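You operate a simulated robot arm through the tools that you are given. There is no shell and no other tool.

The job below is to be done with a simulated robot arm. You get a single attempt, and the scene is never put back.

TASK
Pull up the big red button, set 3 trays, reset and start.
Fine: at the stacker's panel; start last; leave it running and the other switches as they are.
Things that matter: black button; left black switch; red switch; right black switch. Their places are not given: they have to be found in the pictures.

The check looks at the end state, three seconds after you hand in, the way a careful person would. Anything else that was tipped, shoved, dropped, spilled or broken makes it a failure.

THE ROBOT
A 6-joint arm with a two-finger parallel gripper, fixed in place. Base frame: the origin is at the foot of the arm, x ahead of it, y to its left, z up. Readings come in cm, degrees, newtons and seconds.
Its first joint turns from -166.0 to 166.0 degrees. Payload 3.43 kg.
The tool frame sits at the grasp point between the pads (the TCP): z along the fingers, y along the line on which they close. The tips reach 3.4 cm beyond it. The gripper opens to 12.8 cm. The fingers are 2.4 cm wide and 1.2 cm thick; the gripper's body (4.8 by 13 cm) begins 9.6 cm behind the TCP.
Orientation is that of the tool frame in the base frame, as [roll, pitch, yaw] about the fixed x, y, z axes, in that order (R = Rz(yaw) Ry(pitch) Rx(roll)). With the fingers straight down and closing along the base's y, the tool's x points along the base's -x, its y along +y and its z along -z.

THE INTERFACE
- The arm moves only by the tool apply_moves. Its argument "steps" is a list of rows, each a list of 7 numbers: the turn, a rotation vector about the tool's x, y, z in units of 8 degrees (1.0 is 8 degrees), then the shift along the tool's x, y, z in units of 40 mm (1.0 is 40 mm), then the finger opening in cm, from 0 to 12.8. In form: [[ax, ay, az, dx, dy, dz, jaw], ...]. A call has 1 to 20 rows; each row shifts and turns the commanded pose from where the row before left it, along the tool's axes as they then stand. A call with a number of a shift or a turn outside -1 to 1 is refused whole. Each row takes 0.2 s and may step no farther than 5 cm and 8.6 degrees from the row before; otherwise, or with a gripper value out of range, the whole call is refused. Where a pose cannot be reached the arm comes as near as it can. A force on the tool above 40 N (or 10 N above the force at the start of the call, whichever is more), or a blocked arm, ends the call early, and 0.2 s more pass. The fingers move at their own pace (about 15.3 cm/s each) and stop on an object; they squeeze with about 30 N. The grip force told is the motor's: it shows also when the fingers shut on nothing. Time passes only in rows, and 0.2 s behind the last, so rows that do not move let the fingers close. It gives the time, the measured TCP pose, the force on the tool (base axes), the opening and the grip force at its end, in the units of the frame above (readings bear some noise), with the torque about the TCP (base axes, N m) and any sound that the robot's microphone picked up.
- Cameras (640 x 400 px; columns grow to the right, rows downward): "scene" is fixed at [40.16, 50.1, 129.07]; the picture's right is [-0.62, -0.78, 0.00], its down [-0.41, 0.32, -0.85] and it looks along [0.67, -0.53, -0.52] (base axes); focal length 313 px, centre (320, 200). "wrist" rides on the gripper at [7.6, -1.1, -16] in the tool frame; the picture's right is [0.15, 0.99, 0.00], its down [-0.88, 0.13, -0.46] and it looks along [-0.45, 0.07, 0.89] (tool axes); focal length 234 px, centre (320, 200).
- camera(camera): a new picture of that camera. It takes no simulated time.
- measure_at(camera, pixels): there is no depth. For up to 12 entries [column, row, z] of the newest picture of that camera ("zoom" is the newest enlarged one), the place [x, y] in the base frame at which the ray of that pixel passes the height z, good to about 0.2 cm. It takes no simulated time.
- inspect(camera, box): a new picture of the part [left, top, right, bottom] of that camera's present view, enlarged. It takes no simulated time.
- hand_in(): hands the job in; it is judged then, once.

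Leave the gripper open and the arm clear of the work at the hand-in unless told otherwise.

The tools are called after "Request:" as a command line: name --pt "numbers of a row" for each row, then --argument value for the rest, lists and objects as JSON in quotes. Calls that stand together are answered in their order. apply_moves: Moves the arm, as the interface text tells. Its arguments: {"type":"object","properties":{"steps":{"type":"array","items":{"type":"array","items":{"type":"number"}}}},"required":["steps"]} The other tools are called the same way: camera (camera) takes a picture; measure_at (camera, pixels) gives the place at which the rays of pixels pass given heights; inspect (camera, box) takes an enlarged picture of a part of a camera's view; hand_in () hands the job in.

At the start:

```text
clock: 0.0
position: [72.92, 2.29, 105.95]
tool_rot: [179.9, 0.1, 179.9]
ft_force: [0.5, 0.6, -0.1]
torque: [0.02, 0.0, 0.02]
opening: 12.79
finger_force: 0.0
```

scene: 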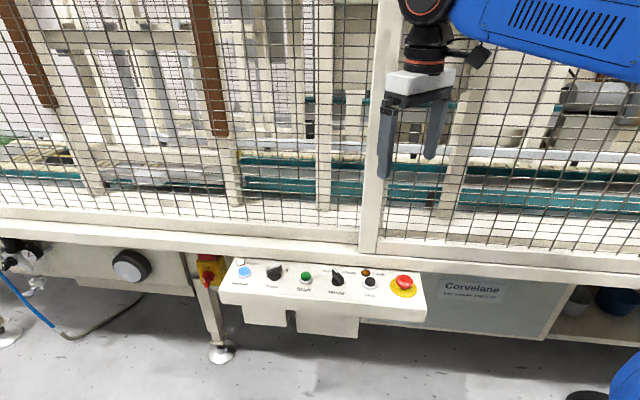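
wrist: 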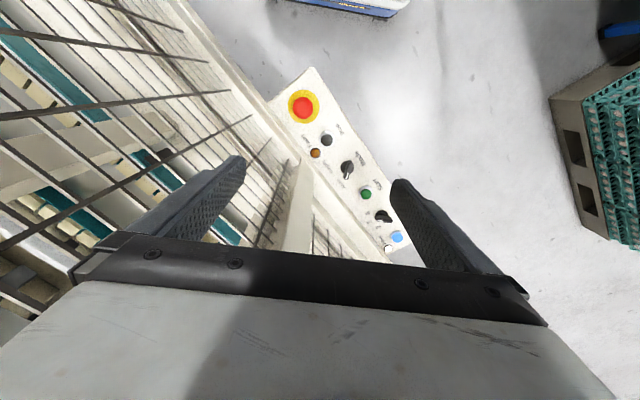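

I see the stacker panel in the scene view at about columns 220-425, rows 258-325. I'll enlarge it in both cameras to read the labels.

Request:
inspect --camera "scene" --box '[215, 245, 435, 345]'

Request:
inspect --camera "wrist" --box '[260, 60, 440, 270]'

```text
2.91 times, centred on (325, 295) of scene
```

zoom: 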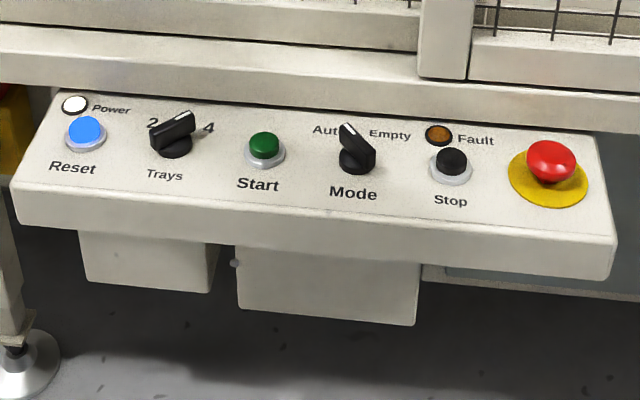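

```text
1.90 times, centred on (350, 165) of wrist
```

zoom: 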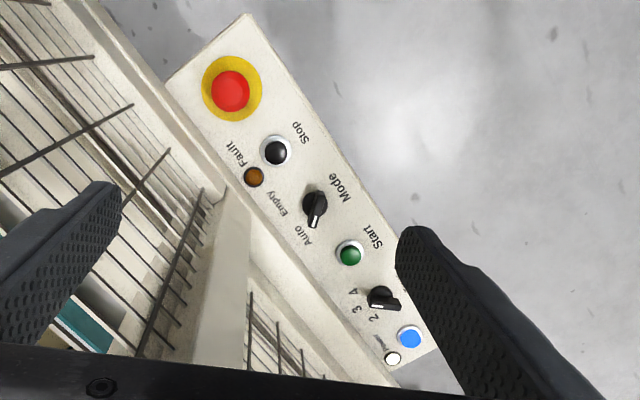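

The labels read Reset (blue), Trays 2/3/4 (left black switch), Start (green), Mode (right black switch), Stop (black) and the red mushroom. I'll triangulate the panel using both cameras at several heights.

Request:
camera --camera "scene"

Request:
camera --camera "wrist"

Request:
measure_at --camera "scene" --pixels '[[404, 280, 60], [404, 280, 70], [404, 280, 80], [245, 271, 60], [245, 271, 70], [245, 271, 80], [306, 276, 60], [306, 276, 70], [306, 276, 80]]'

Request:
measure_at --camera "wrist" --pixels '[[302, 106, 60], [302, 106, 70], [302, 106, 80], [397, 237, 60], [397, 237, 70], [397, 237, 80], [366, 194, 60], [366, 194, 70], [366, 194, 80]]'

```text
taken
```

scene: 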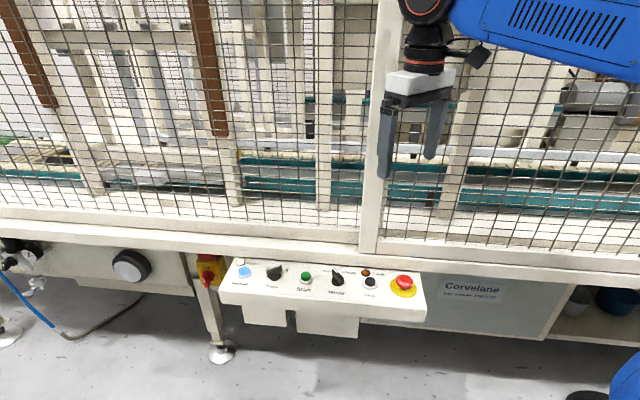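

```text
taken
```

wrist: 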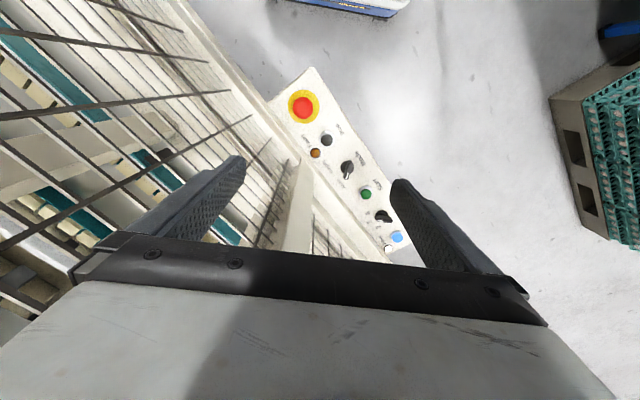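

```text
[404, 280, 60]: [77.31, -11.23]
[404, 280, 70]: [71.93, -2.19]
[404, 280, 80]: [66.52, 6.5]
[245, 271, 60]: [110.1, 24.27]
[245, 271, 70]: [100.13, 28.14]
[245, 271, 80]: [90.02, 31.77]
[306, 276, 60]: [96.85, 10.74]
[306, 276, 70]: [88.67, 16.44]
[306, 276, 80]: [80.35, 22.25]
```

```text
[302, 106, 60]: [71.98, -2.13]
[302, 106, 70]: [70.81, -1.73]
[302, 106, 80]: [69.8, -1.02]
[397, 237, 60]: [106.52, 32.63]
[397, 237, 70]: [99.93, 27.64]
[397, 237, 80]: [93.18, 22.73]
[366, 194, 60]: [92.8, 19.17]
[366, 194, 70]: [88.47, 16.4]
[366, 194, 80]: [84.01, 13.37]
```

Both rays agree at about z = 70: red ≈ (71.5, -2), green ≈ (88.5, 16.4), blue ≈ (100, 28). So the panel runs along about 46° and the fence is on its (+x, -y) side. I'll back off toward the operator side and turn about 46° about the tool axis, so that the jaw closes along the panel.

Request:
apply_moves --pt "0 0 0 0.8 0.8 0 12.8" --pt "0 0 0 0.8 0.8 0 12.8" --pt "0 0 1 0 0 0 12.8" --pt "0 0 1 0 0 0 12.8" --pt "0 0 1 0 0 0 12.8" --pt "0 0 1 0 0 0 12.8" --pt "0 0 1 0 0 0 12.8" --pt "0 0 0.75 0 0 0 12.8" --pt "0 0 0 0 0 0 12.8"

Request:
camera --camera "wrist"

Request:
camera --camera "scene"

```text
clock: 2.0
position: [66.61, 8.79, 105.97]
tool_rot: [179.8, 0.0, 134.0]
ft_force: [-0.6, 0.0, 0.4]
torque: [0.02, 0.01, 0.01]
opening: 12.79
finger_force: 0.0
```

```text
taken
```

wrist: 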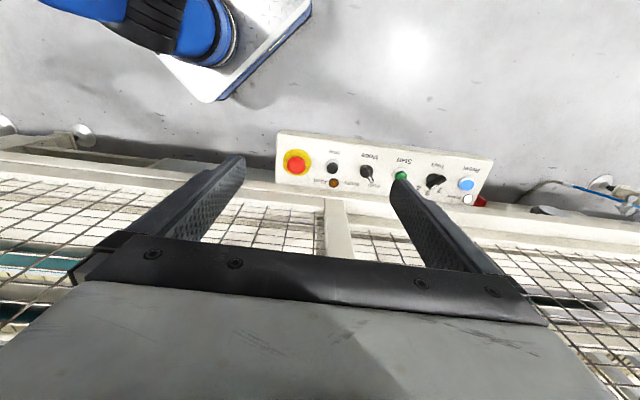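

```text
taken
```

scene: 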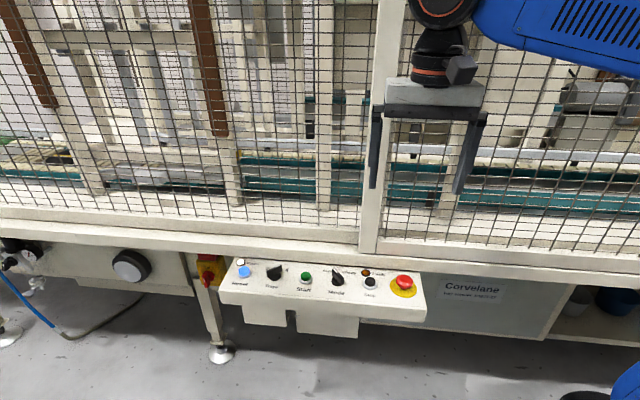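

The jaw is now parallel to the panel. I'll enlarge the panel in the wrist view and measure its corners and controls.

Request:
inspect --camera "wrist" --box '[260, 110, 500, 260]'

Request:
measure_at --camera "wrist" --pixels '[[279, 132, 70], [274, 180, 70], [494, 160, 70], [480, 205, 70], [297, 163, 70], [332, 168, 70], [366, 172, 70], [401, 176, 70], [435, 181, 70], [466, 184, 70], [335, 240, 70], [297, 163, 73]]'

```text
2.67 times, centred on (380, 185) of wrist
```

zoom: 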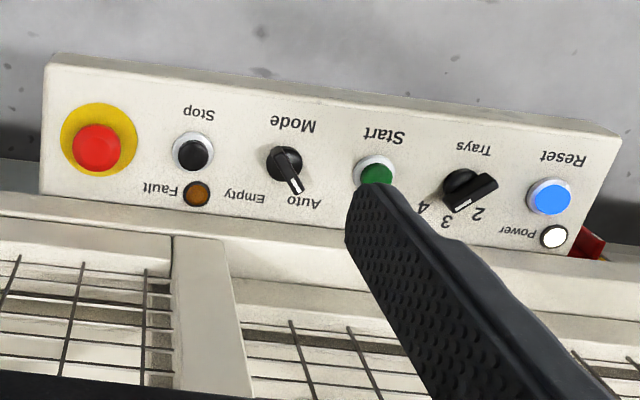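

```text
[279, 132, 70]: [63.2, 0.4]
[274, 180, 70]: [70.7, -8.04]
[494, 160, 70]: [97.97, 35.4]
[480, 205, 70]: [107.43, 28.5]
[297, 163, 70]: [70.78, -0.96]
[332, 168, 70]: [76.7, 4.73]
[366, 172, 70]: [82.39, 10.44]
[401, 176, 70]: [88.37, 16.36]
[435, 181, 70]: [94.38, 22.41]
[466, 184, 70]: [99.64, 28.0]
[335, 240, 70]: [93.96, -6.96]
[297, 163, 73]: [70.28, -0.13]
```

The Trays knob's direction is ambiguous at this size, so I'll zoom in on it, and on the mushroom, in both views.

Request:
inspect --camera "scene" --box '[255, 255, 295, 295]'

Request:
inspect --camera "wrist" --box '[415, 160, 465, 200]'

Request:
inspect --camera "scene" --box '[350, 255, 440, 330]'

Request:
inspect --camera "wrist" --box '[265, 120, 345, 200]'

```text
10.00 times, centred on (275, 275) of scene
```

zoom: 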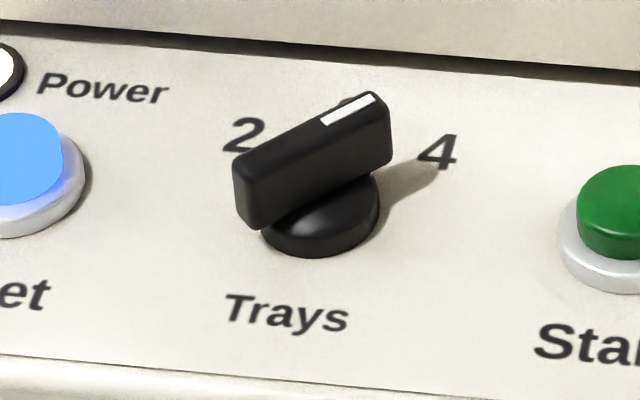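

```text
10.00 times, centred on (440, 180) of wrist
```

zoom: 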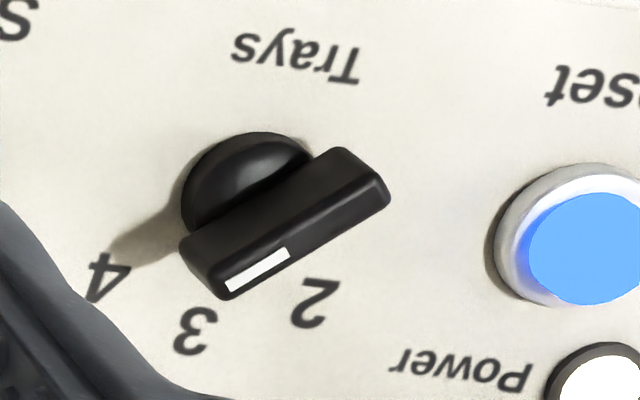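

```text
5.33 times, centred on (395, 292) of scene
```

zoom: 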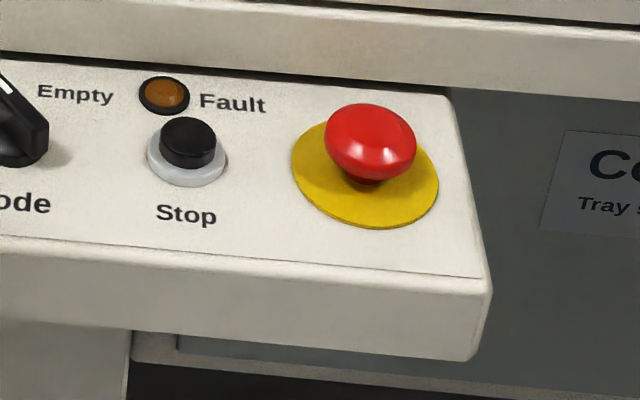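

```text
5.00 times, centred on (305, 160) of wrist
```

zoom: 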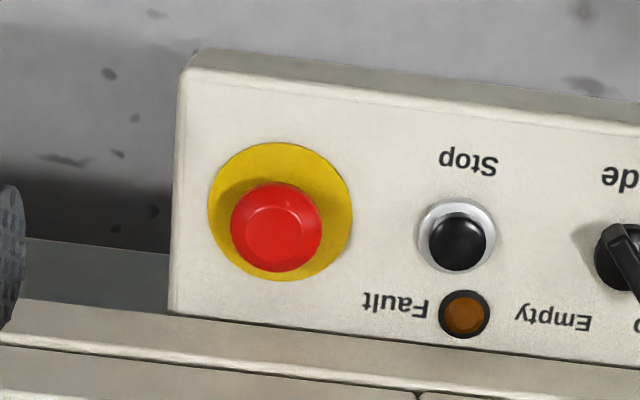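

The white mark is at the end nearest 4, so Trays is set to 4 and must turn counter-clockwise to 3. Next I'll triangulate the panel's tilt from its corners, the yellow disc and the button centres.

Request:
measure_at --camera "scene" --pixels '[[426.9, 307, 64], [426.9, 307, 74], [419, 272.7, 64], [419, 272.7, 74], [403.4, 287.3, 64], [403.4, 287.3, 74], [220.2, 289.2, 64], [220.2, 289.2, 74], [235, 257.9, 64], [235, 257.9, 74], [370, 284.9, 64], [370, 284.9, 74]]'

Request:
measure_at --camera "wrist" --pixels '[[277.6, 134, 64], [277.6, 134, 74], [275.4, 182.4, 64], [275.4, 182.4, 74], [297, 162.4, 64], [297, 162.4, 74], [491.2, 160.7, 64], [491.2, 160.7, 74], [473.6, 205.6, 64], [473.6, 205.6, 74], [332, 167.6, 64], [332, 167.6, 74]]'

```text
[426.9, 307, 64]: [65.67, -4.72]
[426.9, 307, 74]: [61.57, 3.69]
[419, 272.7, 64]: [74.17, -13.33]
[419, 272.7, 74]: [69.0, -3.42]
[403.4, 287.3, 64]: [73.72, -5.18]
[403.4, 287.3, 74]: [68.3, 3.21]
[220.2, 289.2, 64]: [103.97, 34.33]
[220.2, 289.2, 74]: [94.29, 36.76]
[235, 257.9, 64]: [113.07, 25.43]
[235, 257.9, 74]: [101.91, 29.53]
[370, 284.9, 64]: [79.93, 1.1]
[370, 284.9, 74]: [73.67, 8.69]
```

```text
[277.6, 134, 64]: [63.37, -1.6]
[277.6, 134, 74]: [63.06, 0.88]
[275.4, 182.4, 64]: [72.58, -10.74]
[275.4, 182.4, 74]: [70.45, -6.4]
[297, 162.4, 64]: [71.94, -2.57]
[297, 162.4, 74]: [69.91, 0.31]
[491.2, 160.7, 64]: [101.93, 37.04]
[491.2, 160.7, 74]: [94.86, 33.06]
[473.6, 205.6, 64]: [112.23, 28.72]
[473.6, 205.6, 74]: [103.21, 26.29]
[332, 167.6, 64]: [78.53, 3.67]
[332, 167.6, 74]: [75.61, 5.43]
```

The panel comes out flat at z ≈ 68.9: front edge at n ≈ -45 and back edge at n ≈ -57, with the controls down the middle. Now I need the rail and fence behind it, to know the clearance. I'll zoom in there.

Request:
inspect --camera "scene" --box '[330, 225, 450, 300]'

Request:
inspect --camera "wrist" --box '[250, 170, 370, 245]'

```text
5.33 times, centred on (390, 262) of scene
```

zoom: 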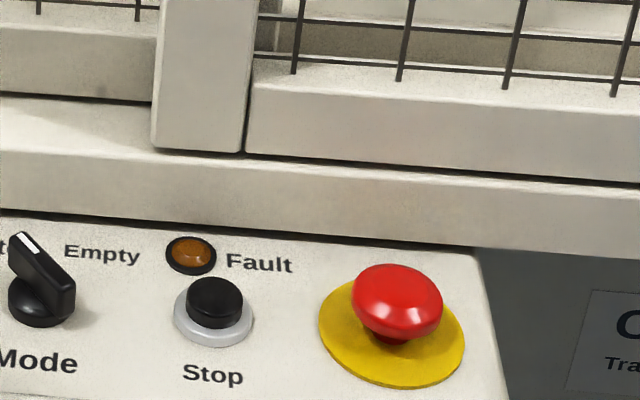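

```text
5.33 times, centred on (310, 208) of wrist
```

zoom: 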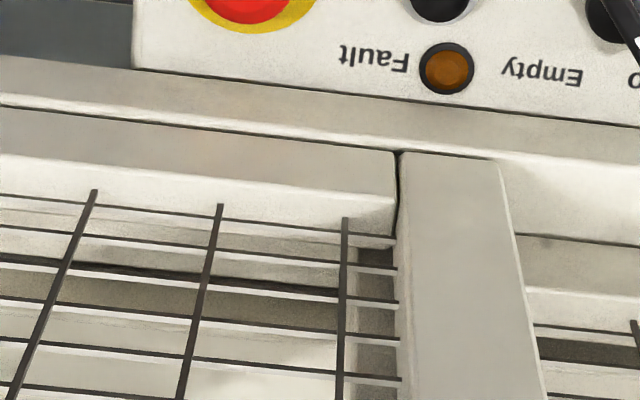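

I'll measure the post's foot corner: scene (375.6, 253), wrist (324.6, 199). I'll also measure the lower-right mesh bars.

Request:
measure_at --camera "scene" --pixels '[[375.6, 253, 70], [375.6, 253, 80], [364.8, 171, 80], [404.4, 279.6, 70], [404.4, 279.6, 74]]'

Request:
measure_at --camera "wrist" --pixels '[[324.6, 199, 70], [324.6, 199, 80], [324.6, 196.8, 70], [324.6, 196.8, 80], [295.4, 164.6, 70], [295.4, 164.6, 74]]'

```text
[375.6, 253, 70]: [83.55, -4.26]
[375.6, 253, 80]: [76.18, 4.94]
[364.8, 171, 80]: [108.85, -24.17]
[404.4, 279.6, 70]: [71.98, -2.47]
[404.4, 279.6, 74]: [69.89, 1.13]
```

```text
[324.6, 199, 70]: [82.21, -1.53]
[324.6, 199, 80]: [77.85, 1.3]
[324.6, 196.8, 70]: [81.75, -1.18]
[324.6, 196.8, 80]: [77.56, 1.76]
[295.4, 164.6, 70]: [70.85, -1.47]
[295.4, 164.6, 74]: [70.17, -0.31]
```

The post's front face is at n ≈ -57 and the rail top at z ≈ 74, so there is about 6 cm between the controls and the fence. I'll lean the tool 16° toward the operator for clearance, then hover over the mushroom at about (70.9, -1.0) with the TCP at z ≈ 85.

Request:
apply_moves --pt "0 -1 0 0 0 0 8" --pt "0 -1 0 0 0 0 8" --pt "0 0 0 -0.16 -0.1546 0.955 8" --pt "0 0 0 -0.16 -0.1546 0.955 8" --pt "0 0 0 -0.16 -0.1546 0.955 8" --pt "0 0 0 -0.16 -0.1546 0.955 8" --pt "0 0 0 -0.16 -0.1546 0.955 8" --pt "0 0 0 -0.16 -0.1546 0.955 8" --pt "0 0 0 0 0 0 8"

Request:
camera --camera "wrist"

Request:
camera --camera "scene"

```text
clock: 4.0
position: [70.97, -0.97, 84.77]
tool_rot: [179.8, 16.0, 133.9]
ft_force: [0.2, 0.5, -0.7]
torque: [-0.01, -0.01, 0.01]
opening: 8.0
finger_force: 0.0
```

```text
taken
```

wrist: 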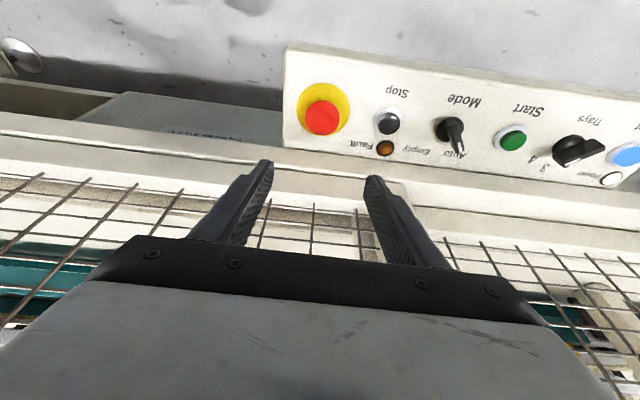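

```text
taken
```

scene: 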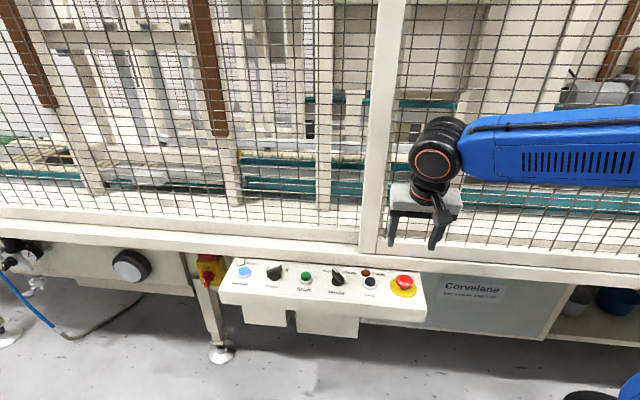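

The hover is good. From this closer view I'll refine the control positions, zooming in first.

Request:
inspect --camera "wrist" --box '[280, 60, 480, 180]'

Request:
inspect --camera "wrist" --box '[480, 90, 640, 190]'

```text
3.20 times, centred on (380, 120) of wrist
```

zoom: 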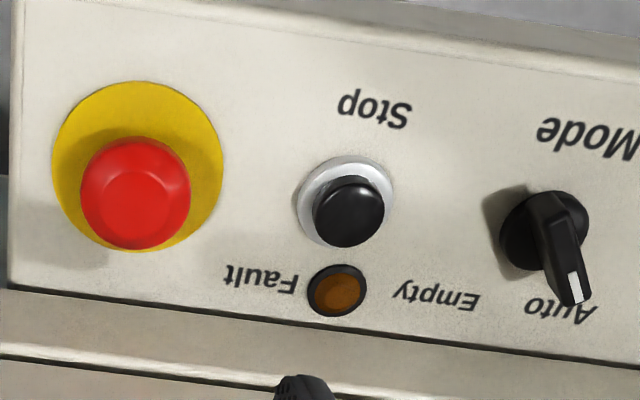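

```text
4.00 times, centred on (560, 140) of wrist
```

zoom: 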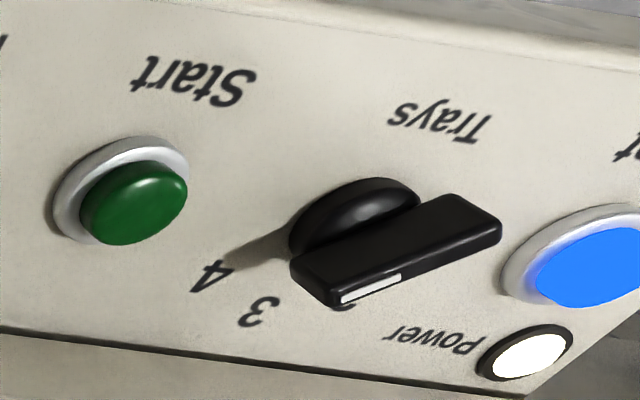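

I'll measure the control centres from this view, at panel height for the bases and at 72.5 for the mushroom top.

Request:
measure_at --camera "wrist" --pixels '[[322.8, 109, 69], [322.5, 117, 72], [322.5, 117, 73], [387.8, 120, 69.2], [450.3, 130, 69], [510.5, 137.5, 69.2], [567.5, 143.7, 69.5], [623.7, 153.7, 69.3], [305, 117, 72], [340, 117, 72], [282, 150, 69], [288, 45, 69]]'

```text
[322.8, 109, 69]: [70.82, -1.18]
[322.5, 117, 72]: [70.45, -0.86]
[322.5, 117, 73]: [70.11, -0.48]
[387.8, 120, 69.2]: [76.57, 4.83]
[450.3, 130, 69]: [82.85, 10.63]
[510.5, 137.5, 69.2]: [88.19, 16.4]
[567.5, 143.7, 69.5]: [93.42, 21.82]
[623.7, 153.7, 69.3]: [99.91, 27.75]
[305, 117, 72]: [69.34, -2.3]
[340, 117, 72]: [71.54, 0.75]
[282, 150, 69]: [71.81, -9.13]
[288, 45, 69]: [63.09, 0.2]
```

The centres lie on a straight line at about 8.2 cm spacing: red (70.85, -1.15), stop (76.7, 4.7), mode (82.7, 10.6), start (88.2, 16.4), trays (94, 22.1), reset (99.8, 27.9). I'll lower the open jaw (8 cm) around the mushroom to TCP z ≈ 73.2.

Request:
apply_moves --pt "0 0 0 0.19 -0.01 0.5475 8" --pt "0 0 0 0.19 -0.01 0.5475 8" --pt "0 0 0 0.19 -0.01 0.5475 8" --pt "0 0 0 0.19 -0.01 0.5475 8" --pt "0 0 0 0.19 -0.01 0.5475 8" --pt "0 0 0 0 0 0 8"

Request:
camera --camera "wrist"

Request:
inspect --camera "scene" --box '[350, 200, 470, 320]'

```text
clock: 5.4
position: [70.14, -0.37, 73.44]
tool_rot: [179.7, 16.1, 133.9]
ft_force: [-0.7, 0.6, -0.4]
torque: [-0.03, -0.04, 0.0]
opening: 7.99
finger_force: 0.0
```

```text
taken
```

wrist: 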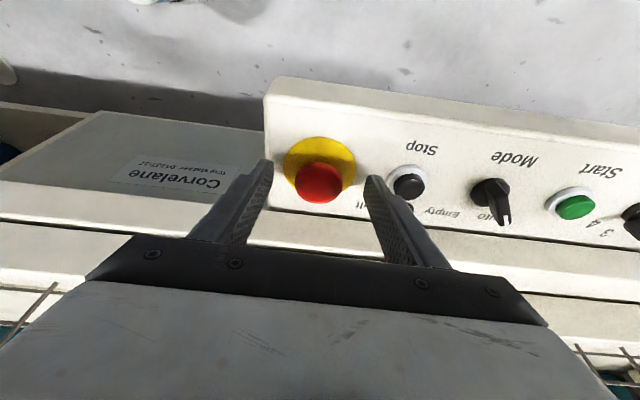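

```text
3.33 times, centred on (410, 260) of scene
```

zoom: 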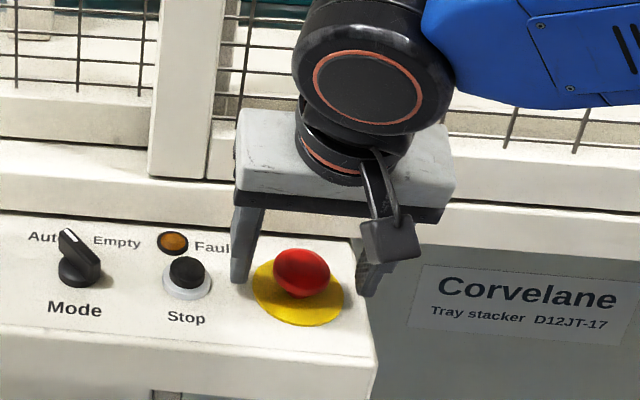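

The mushroom sits between the fingers at wrist (320, 183), close to where the pads should be. I'll lower a last 0.25 cm and close on it.

Request:
apply_moves --pt "0 0 0 0 0 0.065 8" --pt "0 0 0 0 0 0 5" --pt "0 0 0 0 0 0 3" --pt "0 0 0 0 0 0 3" --pt "0 0 0 0 0 0 3"

Request:
camera --camera "wrist"

Request:
inspect --camera "scene" --box '[350, 200, 470, 320]'

```text
clock: 6.6
position: [70.19, -0.61, 73.01]
tool_rot: [179.8, 16.0, 134.0]
ft_force: [-4.0, -5.2, -0.2]
torque: [-0.15, 0.19, -0.12]
opening: 4.05
finger_force: 45.0
```

```text
taken
```

wrist: 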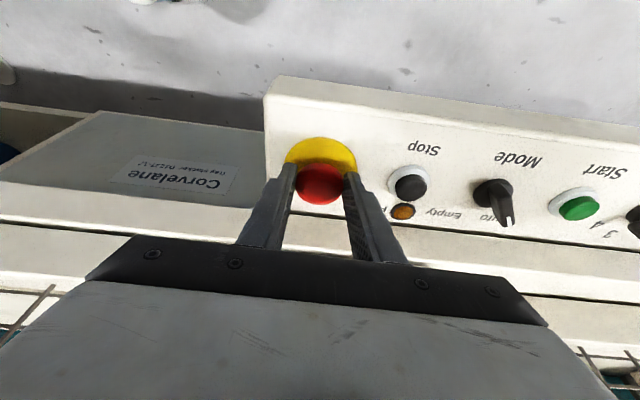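

```text
3.33 times, centred on (410, 260) of scene
```

zoom: 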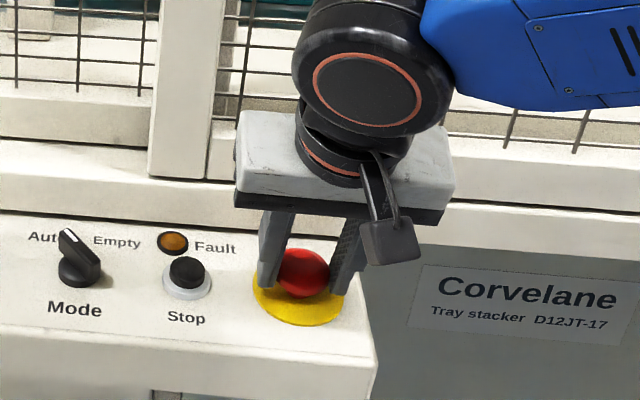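

I've gripped the mushroom head at 4.05 cm with 45 N. Now I'll pull straight up in small steps of 0.25 cm.

Request:
apply_moves --pt "0 0 0 -0.01725 0 -0.06 3" --pt "0 0 0 -0.01725 0 -0.06 3" --pt "0 0 0 -0.01725 0 -0.06 3" --pt "0 0 0 -0.01725 0 -0.06 3"

Request:
inspect --camera "scene" --box '[350, 200, 470, 320]'

Request:
camera --camera "wrist"

```text
clock: 7.6
position: [70.27, -0.72, 74.17]
tool_rot: [179.7, 16.1, 134.0]
ft_force: [-31.8, 14.0, 0.8]
torque: [0.43, 0.89, -0.28]
opening: 4.01
finger_force: 44.9
heard: click
```

```text
3.33 times, centred on (410, 260) of scene
```

zoom: 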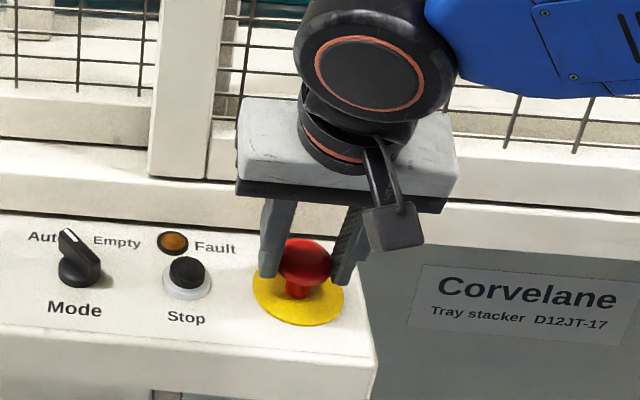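

```text
taken
```

wrist: 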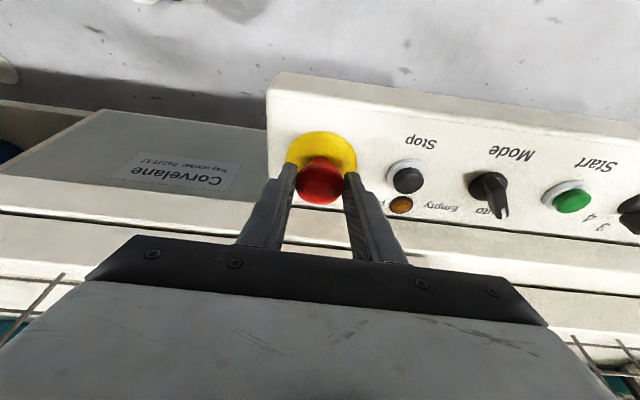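

I heard a click and the mushroom is now raised with its red neck visible. I'll open the jaw and back away along the tool axis.

Request:
apply_moves --pt "0 0 0 0 0 0 6" --pt "0 0 0 0 0 0 8" --pt "0 0 0 0 0 0 8" --pt "0 0 0 0 0 -0.5 8" --pt "0 0 0 0 0 -0.9 8" --pt "0 0 0 0 0 -0.9 8" --pt "0 0 0 0 0 -0.6 8"

Request:
inspect --camera "scene" --box '[215, 230, 435, 340]'

Request:
camera --camera "wrist"

```text
clock: 9.2
position: [68.21, 1.73, 85.31]
tool_rot: [179.8, 15.9, 134.0]
ft_force: [0.0, -0.5, -0.1]
torque: [-0.02, 0.01, -0.02]
opening: 8.0
finger_force: 0.1
```

```text
2.91 times, centred on (325, 285) of scene
```

zoom: 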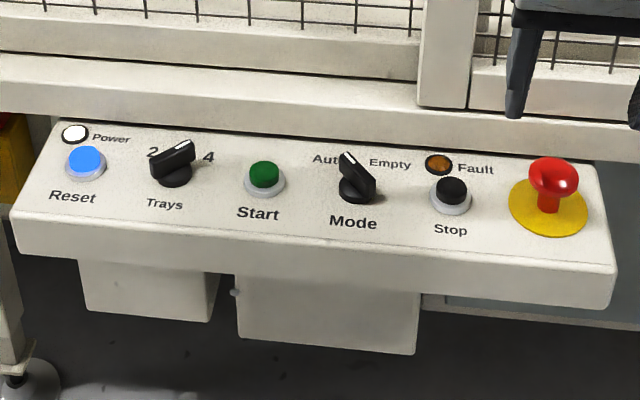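

```text
taken
```

wrist: 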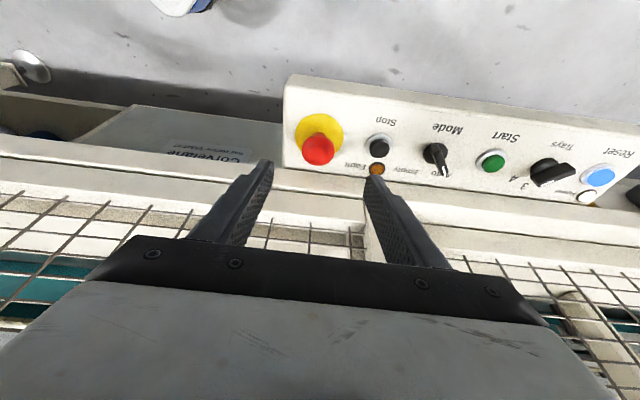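

Only the mushroom has moved, and it is clearly up. Next is the Trays knob at about (94, 22.1), so I'll slide along the panel at this height to hover over it.

Request:
apply_moves --pt "0 0 0 -0.068 0.908 0.0195 8" --pt "0 0 0 -0.068 0.908 0.0195 8" --pt "0 0 0 -0.068 0.908 0.0195 8" --pt "0 0 0 -0.068 0.908 0.0195 8" --pt "0 0 0 -0.068 0.908 0.0195 8" --pt "0 0 0 -0.068 0.908 0.0195 8" --pt "0 0 0 -0.068 0.908 0.0195 8" --pt "0 0 0 -0.068 0.908 0.0195 8" --pt "0 0 0 -0.068 0.908 0.0195 8" --pt "0 0 0 0 0 0 8"

Request:
camera --camera "wrist"

Request:
camera --camera "scene"

```text
clock: 11.4
position: [93.42, 22.29, 85.44]
tool_rot: [179.8, 16.0, 133.9]
ft_force: [0.5, -0.5, -0.2]
torque: [-0.02, -0.02, -0.01]
opening: 8.0
finger_force: 0.0
```

```text
taken
```

wrist: 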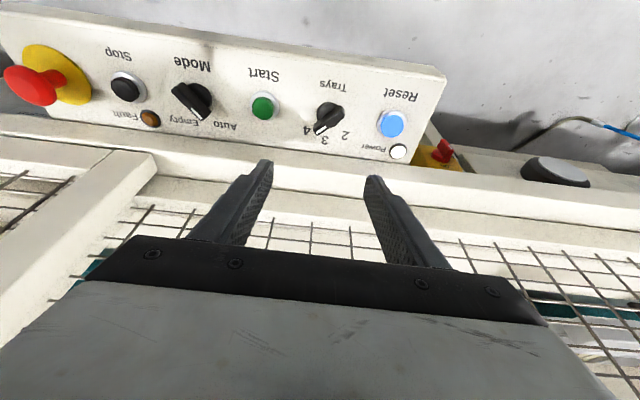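

```text
taken
```

scene: 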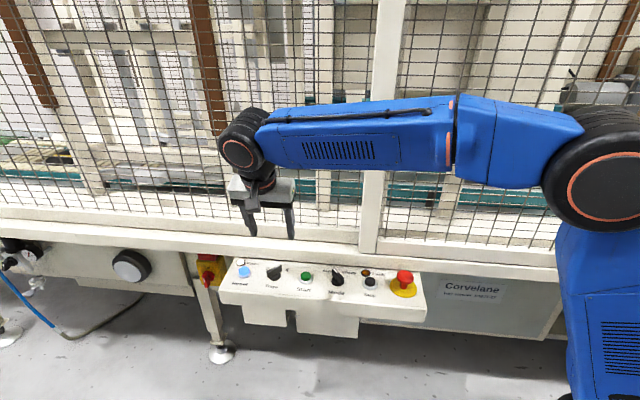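

The arm reaches this hover without trouble. I'll zoom in on the Trays knob from both views to get its centre, height and angle.

Request:
inspect --camera "wrist" --box '[290, 80, 370, 150]'

Request:
inspect --camera "scene" --box '[255, 255, 295, 295]'

```text
5.71 times, centred on (330, 115) of wrist
```

zoom: 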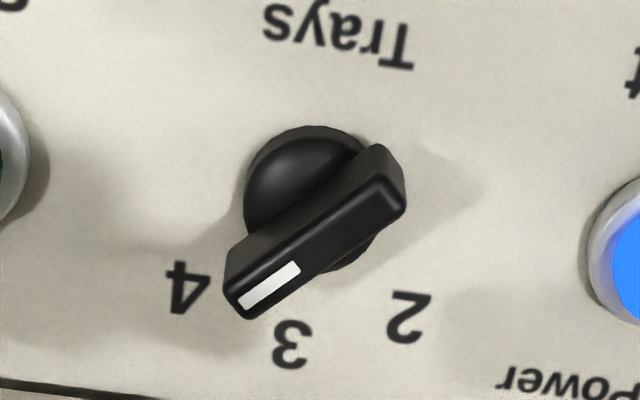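

```text
10.00 times, centred on (275, 275) of scene
```

zoom: 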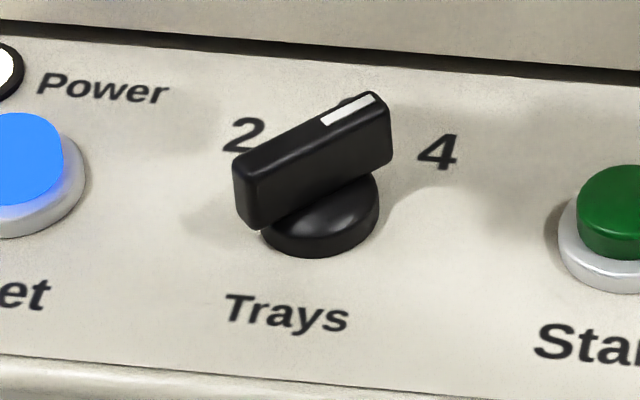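

I'll measure both bar ends in both views to get the top height, and the base centre.

Request:
measure_at --camera "wrist" --pixels '[[315.5, 132.2, 70], [315.5, 132.2, 74], [343.1, 112.4, 70], [343.1, 112.4, 74], [327.9, 115, 69], [327.9, 115, 70], [391, 125, 69.2], [262, 107, 69.2]]'

Request:
measure_at --camera "scene" --pixels '[[279.5, 265.3, 70], [279.5, 265.3, 74], [267, 271.8, 70], [267, 271.8, 74], [275, 277.5, 69], [275, 277.5, 70]]'

```text
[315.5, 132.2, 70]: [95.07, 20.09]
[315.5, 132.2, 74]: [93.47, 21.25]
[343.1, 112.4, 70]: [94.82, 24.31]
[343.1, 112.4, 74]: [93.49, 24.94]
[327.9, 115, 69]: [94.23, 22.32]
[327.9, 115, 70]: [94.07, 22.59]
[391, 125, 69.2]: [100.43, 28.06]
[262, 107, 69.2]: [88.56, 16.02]
```

```text
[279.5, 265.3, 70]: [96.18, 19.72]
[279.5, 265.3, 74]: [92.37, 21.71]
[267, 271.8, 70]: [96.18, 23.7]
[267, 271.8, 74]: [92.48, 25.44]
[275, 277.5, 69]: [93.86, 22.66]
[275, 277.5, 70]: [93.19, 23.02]
```

The bar's top is at z ≈ 72.1, it is about 4 cm long and lies along base y, pointing at -y. That confirms 4. The knob axis is about (94.1, 22.55). With the jaw closing along the panel, the fingers' edges will push the pointer end toward +u as they close, which turns it counter-clockwise into line with the pads, i.e. to 3. I'll lower to z ≈ 74 with the jaw open 7 cm.

Request:
apply_moves --pt "0 0 0 0.18 0.0335 0.5435 7" --pt "0 0 0 0.18 0.0335 0.5435 7" --pt "0 0 0 0.18 0.0335 0.5435 7" --pt "0 0 0 0.18 0.0335 0.5435 7" --pt "0 0 0 0.18 0.0335 0.5435 7" --pt "0 0 0 0 0 0 7" --pt "0 0 0 0 0 0 7"

Request:
inspect --camera "wrist" --box '[240, 120, 400, 220]'

Request:
inspect --camera "scene" --box '[215, 200, 335, 300]'

```text
clock: 13.0
position: [93.53, 23.3, 73.92]
tool_rot: [179.9, 16.0, 134.0]
ft_force: [-0.1, 1.0, 0.2]
torque: [-0.02, 0.01, 0.01]
opening: 7.0
finger_force: 0.0
```

```text
4.00 times, centred on (320, 170) of wrist
```

zoom: 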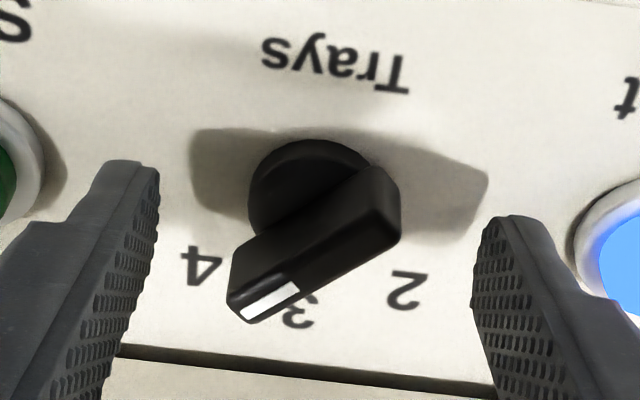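

```text
4.00 times, centred on (275, 250) of scene
```

zoom: 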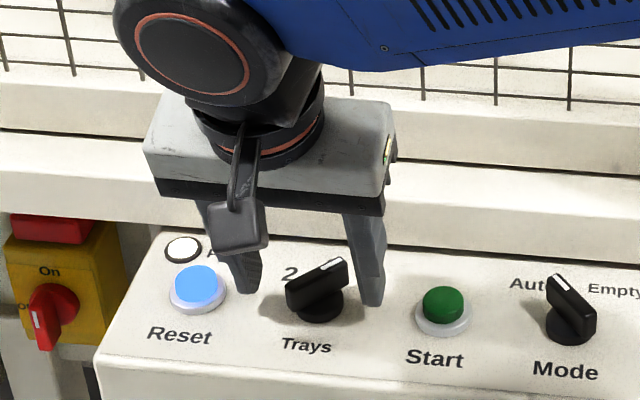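

The knob is centred between the fingers. I'll close in stages and watch what the knob does.

Request:
apply_moves --pt "0 0 0 0 0 0 5" --pt "0 0 0 0 0 0 4" --pt "0 0 0 0 0 0 3.2" --pt "0 0 0 0 0 0 2.5" --pt "0 0 0 0 0 0 2" --pt "0 0 0 0 0 0 2"

Request:
inspect --camera "wrist" --box '[240, 120, 400, 220]'

Request:
inspect --camera "scene" --box '[215, 200, 335, 300]'

```text
clock: 14.4
position: [93.52, 23.3, 73.88]
tool_rot: [179.7, 16.0, 134.0]
ft_force: [1.0, 1.0, -0.3]
torque: [0.02, -0.04, -0.03]
opening: 2.06
finger_force: 0.2
```

```text
4.00 times, centred on (320, 170) of wrist
```

zoom: 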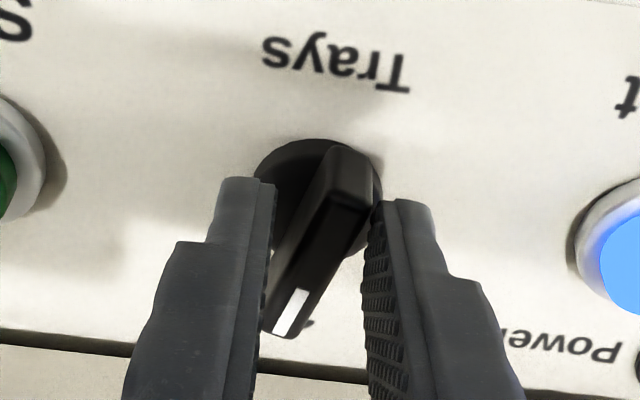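

```text
4.00 times, centred on (275, 250) of scene
```

zoom: 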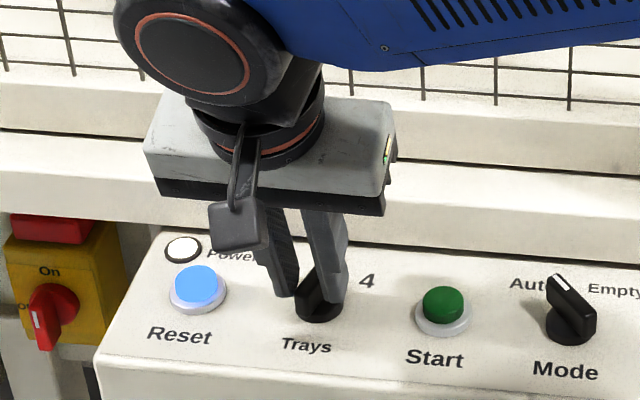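

It works: the bar has turned most of the way toward 3. I'll keep closing until the pads lie flat on it.

Request:
apply_moves --pt "0 0 0 0 0 0 1.6" --pt "0 0 0 0 0 0 1.3" --pt "0 0 0 0 0 0 1" --pt "0 0 0 0 0 0 0.6" --pt "0 0 0 0 0 0 0.6"

Request:
inspect --camera "wrist" --box '[240, 120, 400, 220]'

```text
clock: 15.6
position: [93.54, 23.27, 73.99]
tool_rot: [179.8, 16.1, 133.9]
ft_force: [-6.6, -8.5, -1.2]
torque: [-0.17, 0.23, -0.13]
opening: 1.19
finger_force: 5.3
```

```text
4.00 times, centred on (320, 170) of wrist
```

zoom: 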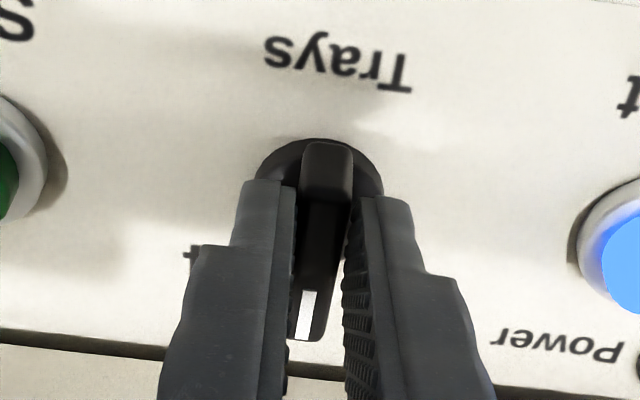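

The bar is now in line with the pads at an opening of 1.19. I'll open, back off along the tool axis, and check the pointer.

Request:
apply_moves --pt "0 0 0 0 0 0 0.6" --pt "0 0 0 0 0 0 3" --pt "0 0 0 0 0 0 6" --pt "0 0 0 0 0 0 6" --pt "0 0 0 0 0 -0.5 6" --pt "0 0 0 0 0 -0.9 6" --pt "0 0 0 0 0 -0.9 6" --pt "0 0 0 0 0 -0.6 6"

Request:
inspect --camera "wrist" --box '[260, 70, 440, 190]'

Request:
inspect --camera "scene" --box '[225, 245, 315, 305]'

```text
clock: 17.4
position: [91.27, 25.58, 84.95]
tool_rot: [179.8, 16.0, 134.1]
ft_force: [1.5, 1.3, -0.2]
torque: [-0.02, 0.0, 0.02]
opening: 5.97
finger_force: 0.0
```

```text
3.33 times, centred on (350, 130) of wrist
```

zoom: 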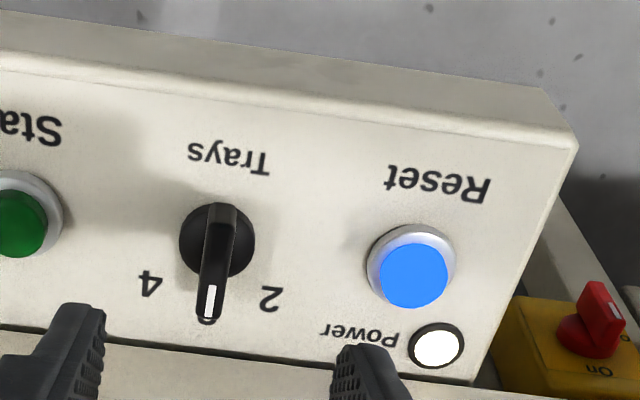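

```text
6.67 times, centred on (270, 275) of scene
```

zoom: 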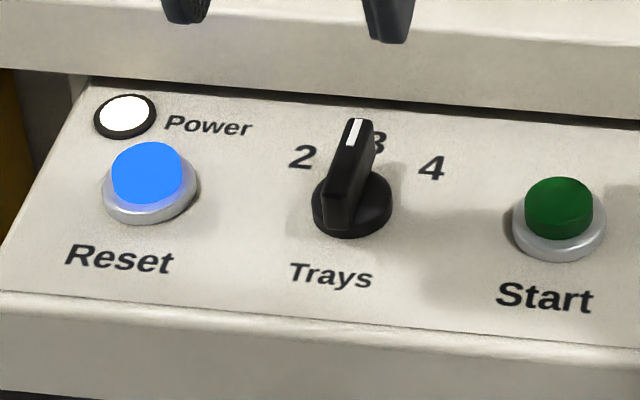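

Trays now points at 3. Next is Reset (blue, lit). I'll measure its cap centre and height from both views.

Request:
measure_at --camera "wrist" --pixels '[[377.9, 150.1, 69.2], [377.9, 152.8, 70], [377.9, 152.8, 72]]'

Request:
measure_at --camera "scene" --pixels '[[244.8, 274.7, 69.2], [244.1, 269.8, 70], [244.1, 269.8, 72]]'

```text
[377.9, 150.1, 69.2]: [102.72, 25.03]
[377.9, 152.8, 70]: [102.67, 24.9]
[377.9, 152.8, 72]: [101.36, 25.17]
```

```text
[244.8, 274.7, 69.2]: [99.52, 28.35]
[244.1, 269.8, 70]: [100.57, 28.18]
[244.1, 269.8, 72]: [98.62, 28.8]
```

The wrist result used the older wrist picture, so I'll take a fresh one and measure again.

Request:
camera --camera "wrist"

Request:
measure_at --camera "wrist" --pixels '[[377.9, 150.1, 69.2], [374.5, 152.5, 70], [374.5, 152.5, 72], [314.5, 143, 69.2], [257, 137, 69.2]]'

Request:
inspect --camera "wrist" --box '[350, 130, 410, 180]'

Request:
measure_at --camera "zoom" --pixels '[[300, 200, 69.2], [300, 200, 71]]'

```text
taken
```

wrist: 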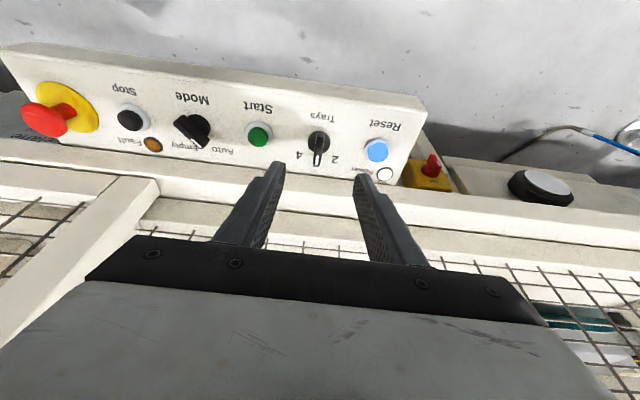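

```text
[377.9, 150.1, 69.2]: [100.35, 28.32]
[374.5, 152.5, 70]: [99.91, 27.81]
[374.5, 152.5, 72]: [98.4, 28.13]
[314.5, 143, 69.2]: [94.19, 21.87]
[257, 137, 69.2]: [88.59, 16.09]
```

```text
8.00 times, centred on (380, 155) of wrist
```

zoom: 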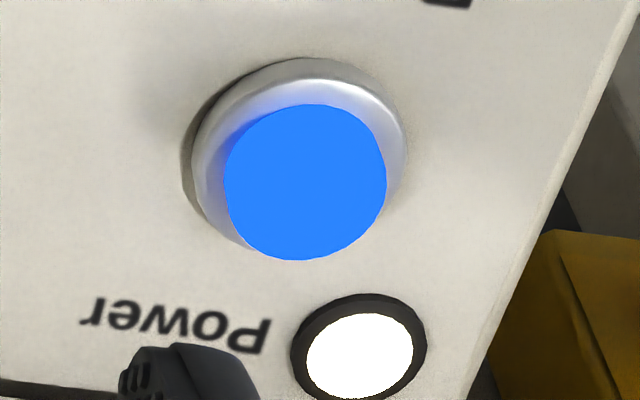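

```text
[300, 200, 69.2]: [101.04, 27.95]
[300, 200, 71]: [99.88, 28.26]
```

The reset cap centre is about (99.9, 28.1) with its top near z ≈ 70.6. I'll close the fingers and move to about 1.5 cm above it.

Request:
apply_moves --pt "0 0 0 -0.058 0.398 0.4925 0" --pt "0 0 0 -0.058 0.398 0.4925 0" --pt "0 0 0 -0.058 0.398 0.4925 0" --pt "0 0 0 -0.058 0.398 0.4925 0" --pt "0 0 0 -0.058 0.398 0.4925 0" --pt "0 0 0 0 0 0 0" --pt "0 0 0 0 0 0 0"

Request:
inspect --camera "wrist" --box '[240, 120, 400, 220]'

Request:
inspect --camera "scene" --box '[205, 210, 305, 300]'

```text
clock: 19.0
position: [99.44, 28.54, 76.2]
tool_rot: [179.7, 16.0, 134.1]
ft_force: [0.0, 0.4, -0.1]
torque: [-0.02, -0.02, -0.03]
opening: 0.0
finger_force: 30.7
```

```text
4.00 times, centred on (320, 170) of wrist
```

zoom: 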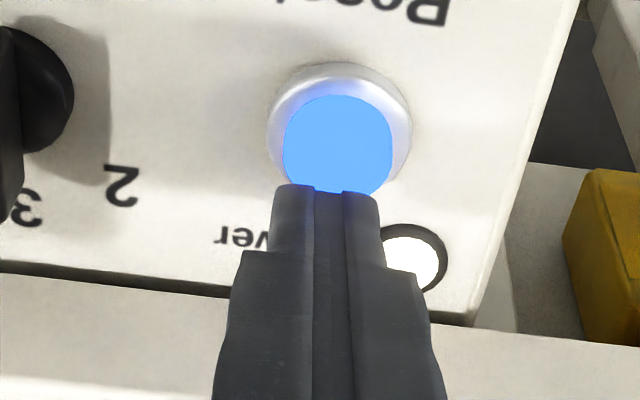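

```text
4.44 times, centred on (255, 255) of scene
```

zoom: 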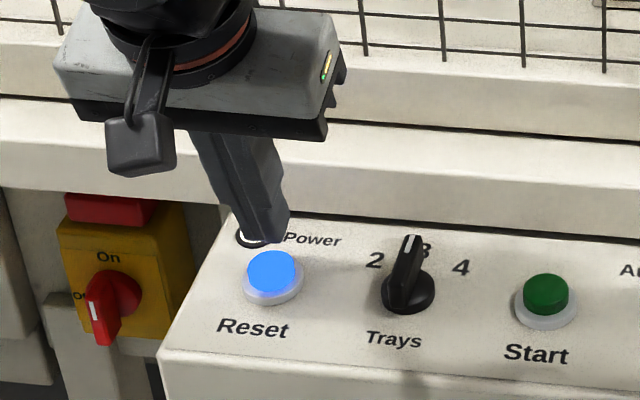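

The arm reaches here fine. I'll check where the fingertip is relative to the cap, measuring the tip at its own height and the cap at its height.

Request:
camera --camera "wrist"

Request:
measure_at --camera "wrist" --pixels '[[321, 167, 72.6], [324.5, 156, 70.6], [325, 153, 69.5], [309.5, 166, 72.6], [334, 168, 72.6]]'

Request:
measure_at --camera "scene" --pixels '[[244.3, 269.5, 70.6], [244.3, 275, 69.2]]'

```text
taken
```

wrist: 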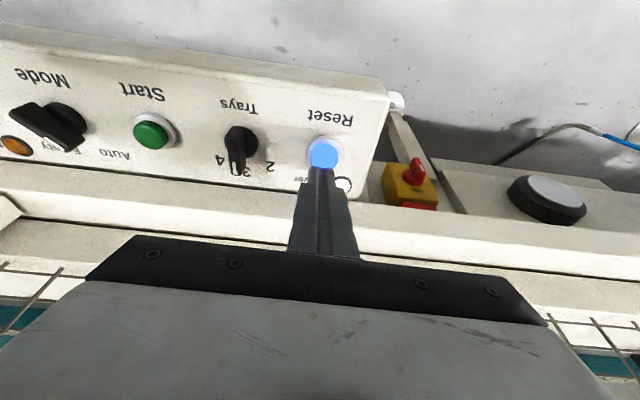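

```text
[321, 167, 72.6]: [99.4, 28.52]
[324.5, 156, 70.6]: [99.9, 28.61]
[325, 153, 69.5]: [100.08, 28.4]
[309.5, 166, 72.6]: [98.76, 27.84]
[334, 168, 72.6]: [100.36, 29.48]
```

```text
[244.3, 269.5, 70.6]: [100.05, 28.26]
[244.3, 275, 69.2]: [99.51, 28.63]
```

The tip's low edge is about 0.5 cm on the operator side of the cap centre, and its body covers the centre. I'll nudge 0.25 cm along the panel, lower 1.7 cm, then press in 0.15 cm steps.

Request:
apply_moves --pt "0 0 0 0.0585 0.0625 0.204 0" --pt "0 0 0 0.0585 0 0.204 0" --pt "0 0 0 0 0 0 0" --pt "0 0 0 0.0104 0 0.036 0" --pt "0 0 0 0.0104 0 0.036 0" --pt "0 0 0 0.0104 0 0.036 0" --pt "0 0 0 0.0104 0 0.036 0"

Request:
inspect --camera "scene" --box '[205, 210, 305, 300]'

Request:
inspect --camera "wrist" --box '[240, 120, 400, 220]'

```text
clock: 20.6
position: [99.75, 28.43, 73.71]
tool_rot: [179.8, 16.0, 134.0]
ft_force: [0.9, -0.4, 0.1]
torque: [0.04, 0.01, -0.04]
opening: 0.01
finger_force: 30.3
```

```text
4.44 times, centred on (255, 255) of scene
```

zoom: 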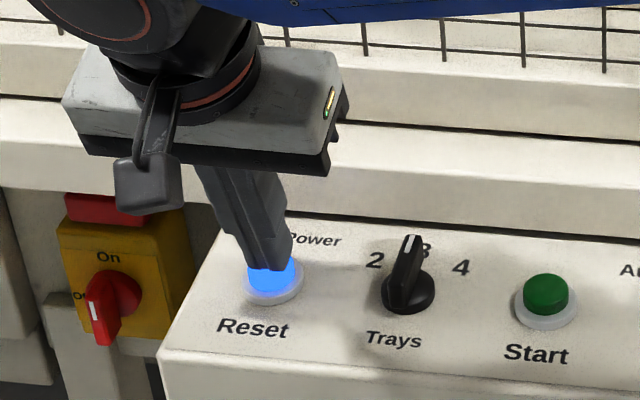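

```text
4.00 times, centred on (320, 170) of wrist
```

zoom: 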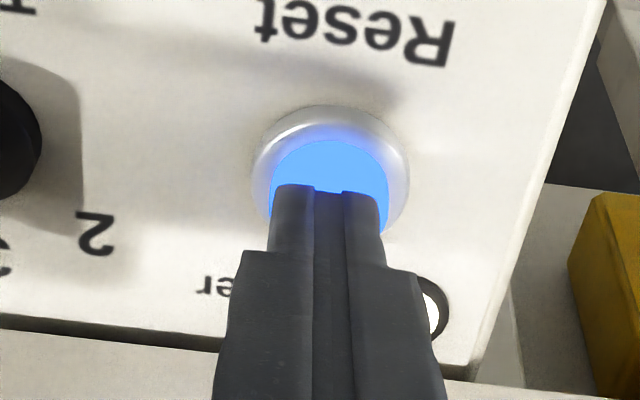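

There is no contact force yet. I'll keep pressing down in small steps.

Request:
apply_moves --pt "0 0 0 0.0104 0 0.036 0" --pt "0 0 0 0.0104 0 0.036 0" --pt "0 0 0 0.0104 0 0.036 0"

Request:
inspect --camera "scene" --box '[205, 210, 305, 300]'

```text
clock: 21.4
position: [99.82, 28.59, 73.34]
tool_rot: [179.8, 16.0, 134.0]
ft_force: [-0.9, -0.8, 2.7]
torque: [-0.01, 0.02, 0.03]
opening: 0.0
finger_force: 30.4
heard: click
```

```text
4.44 times, centred on (255, 255) of scene
```

zoom: 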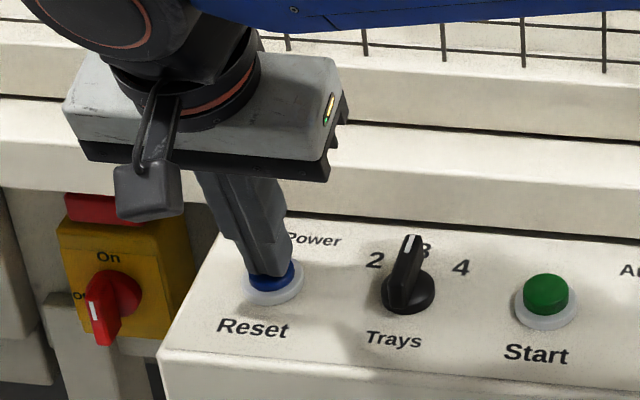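

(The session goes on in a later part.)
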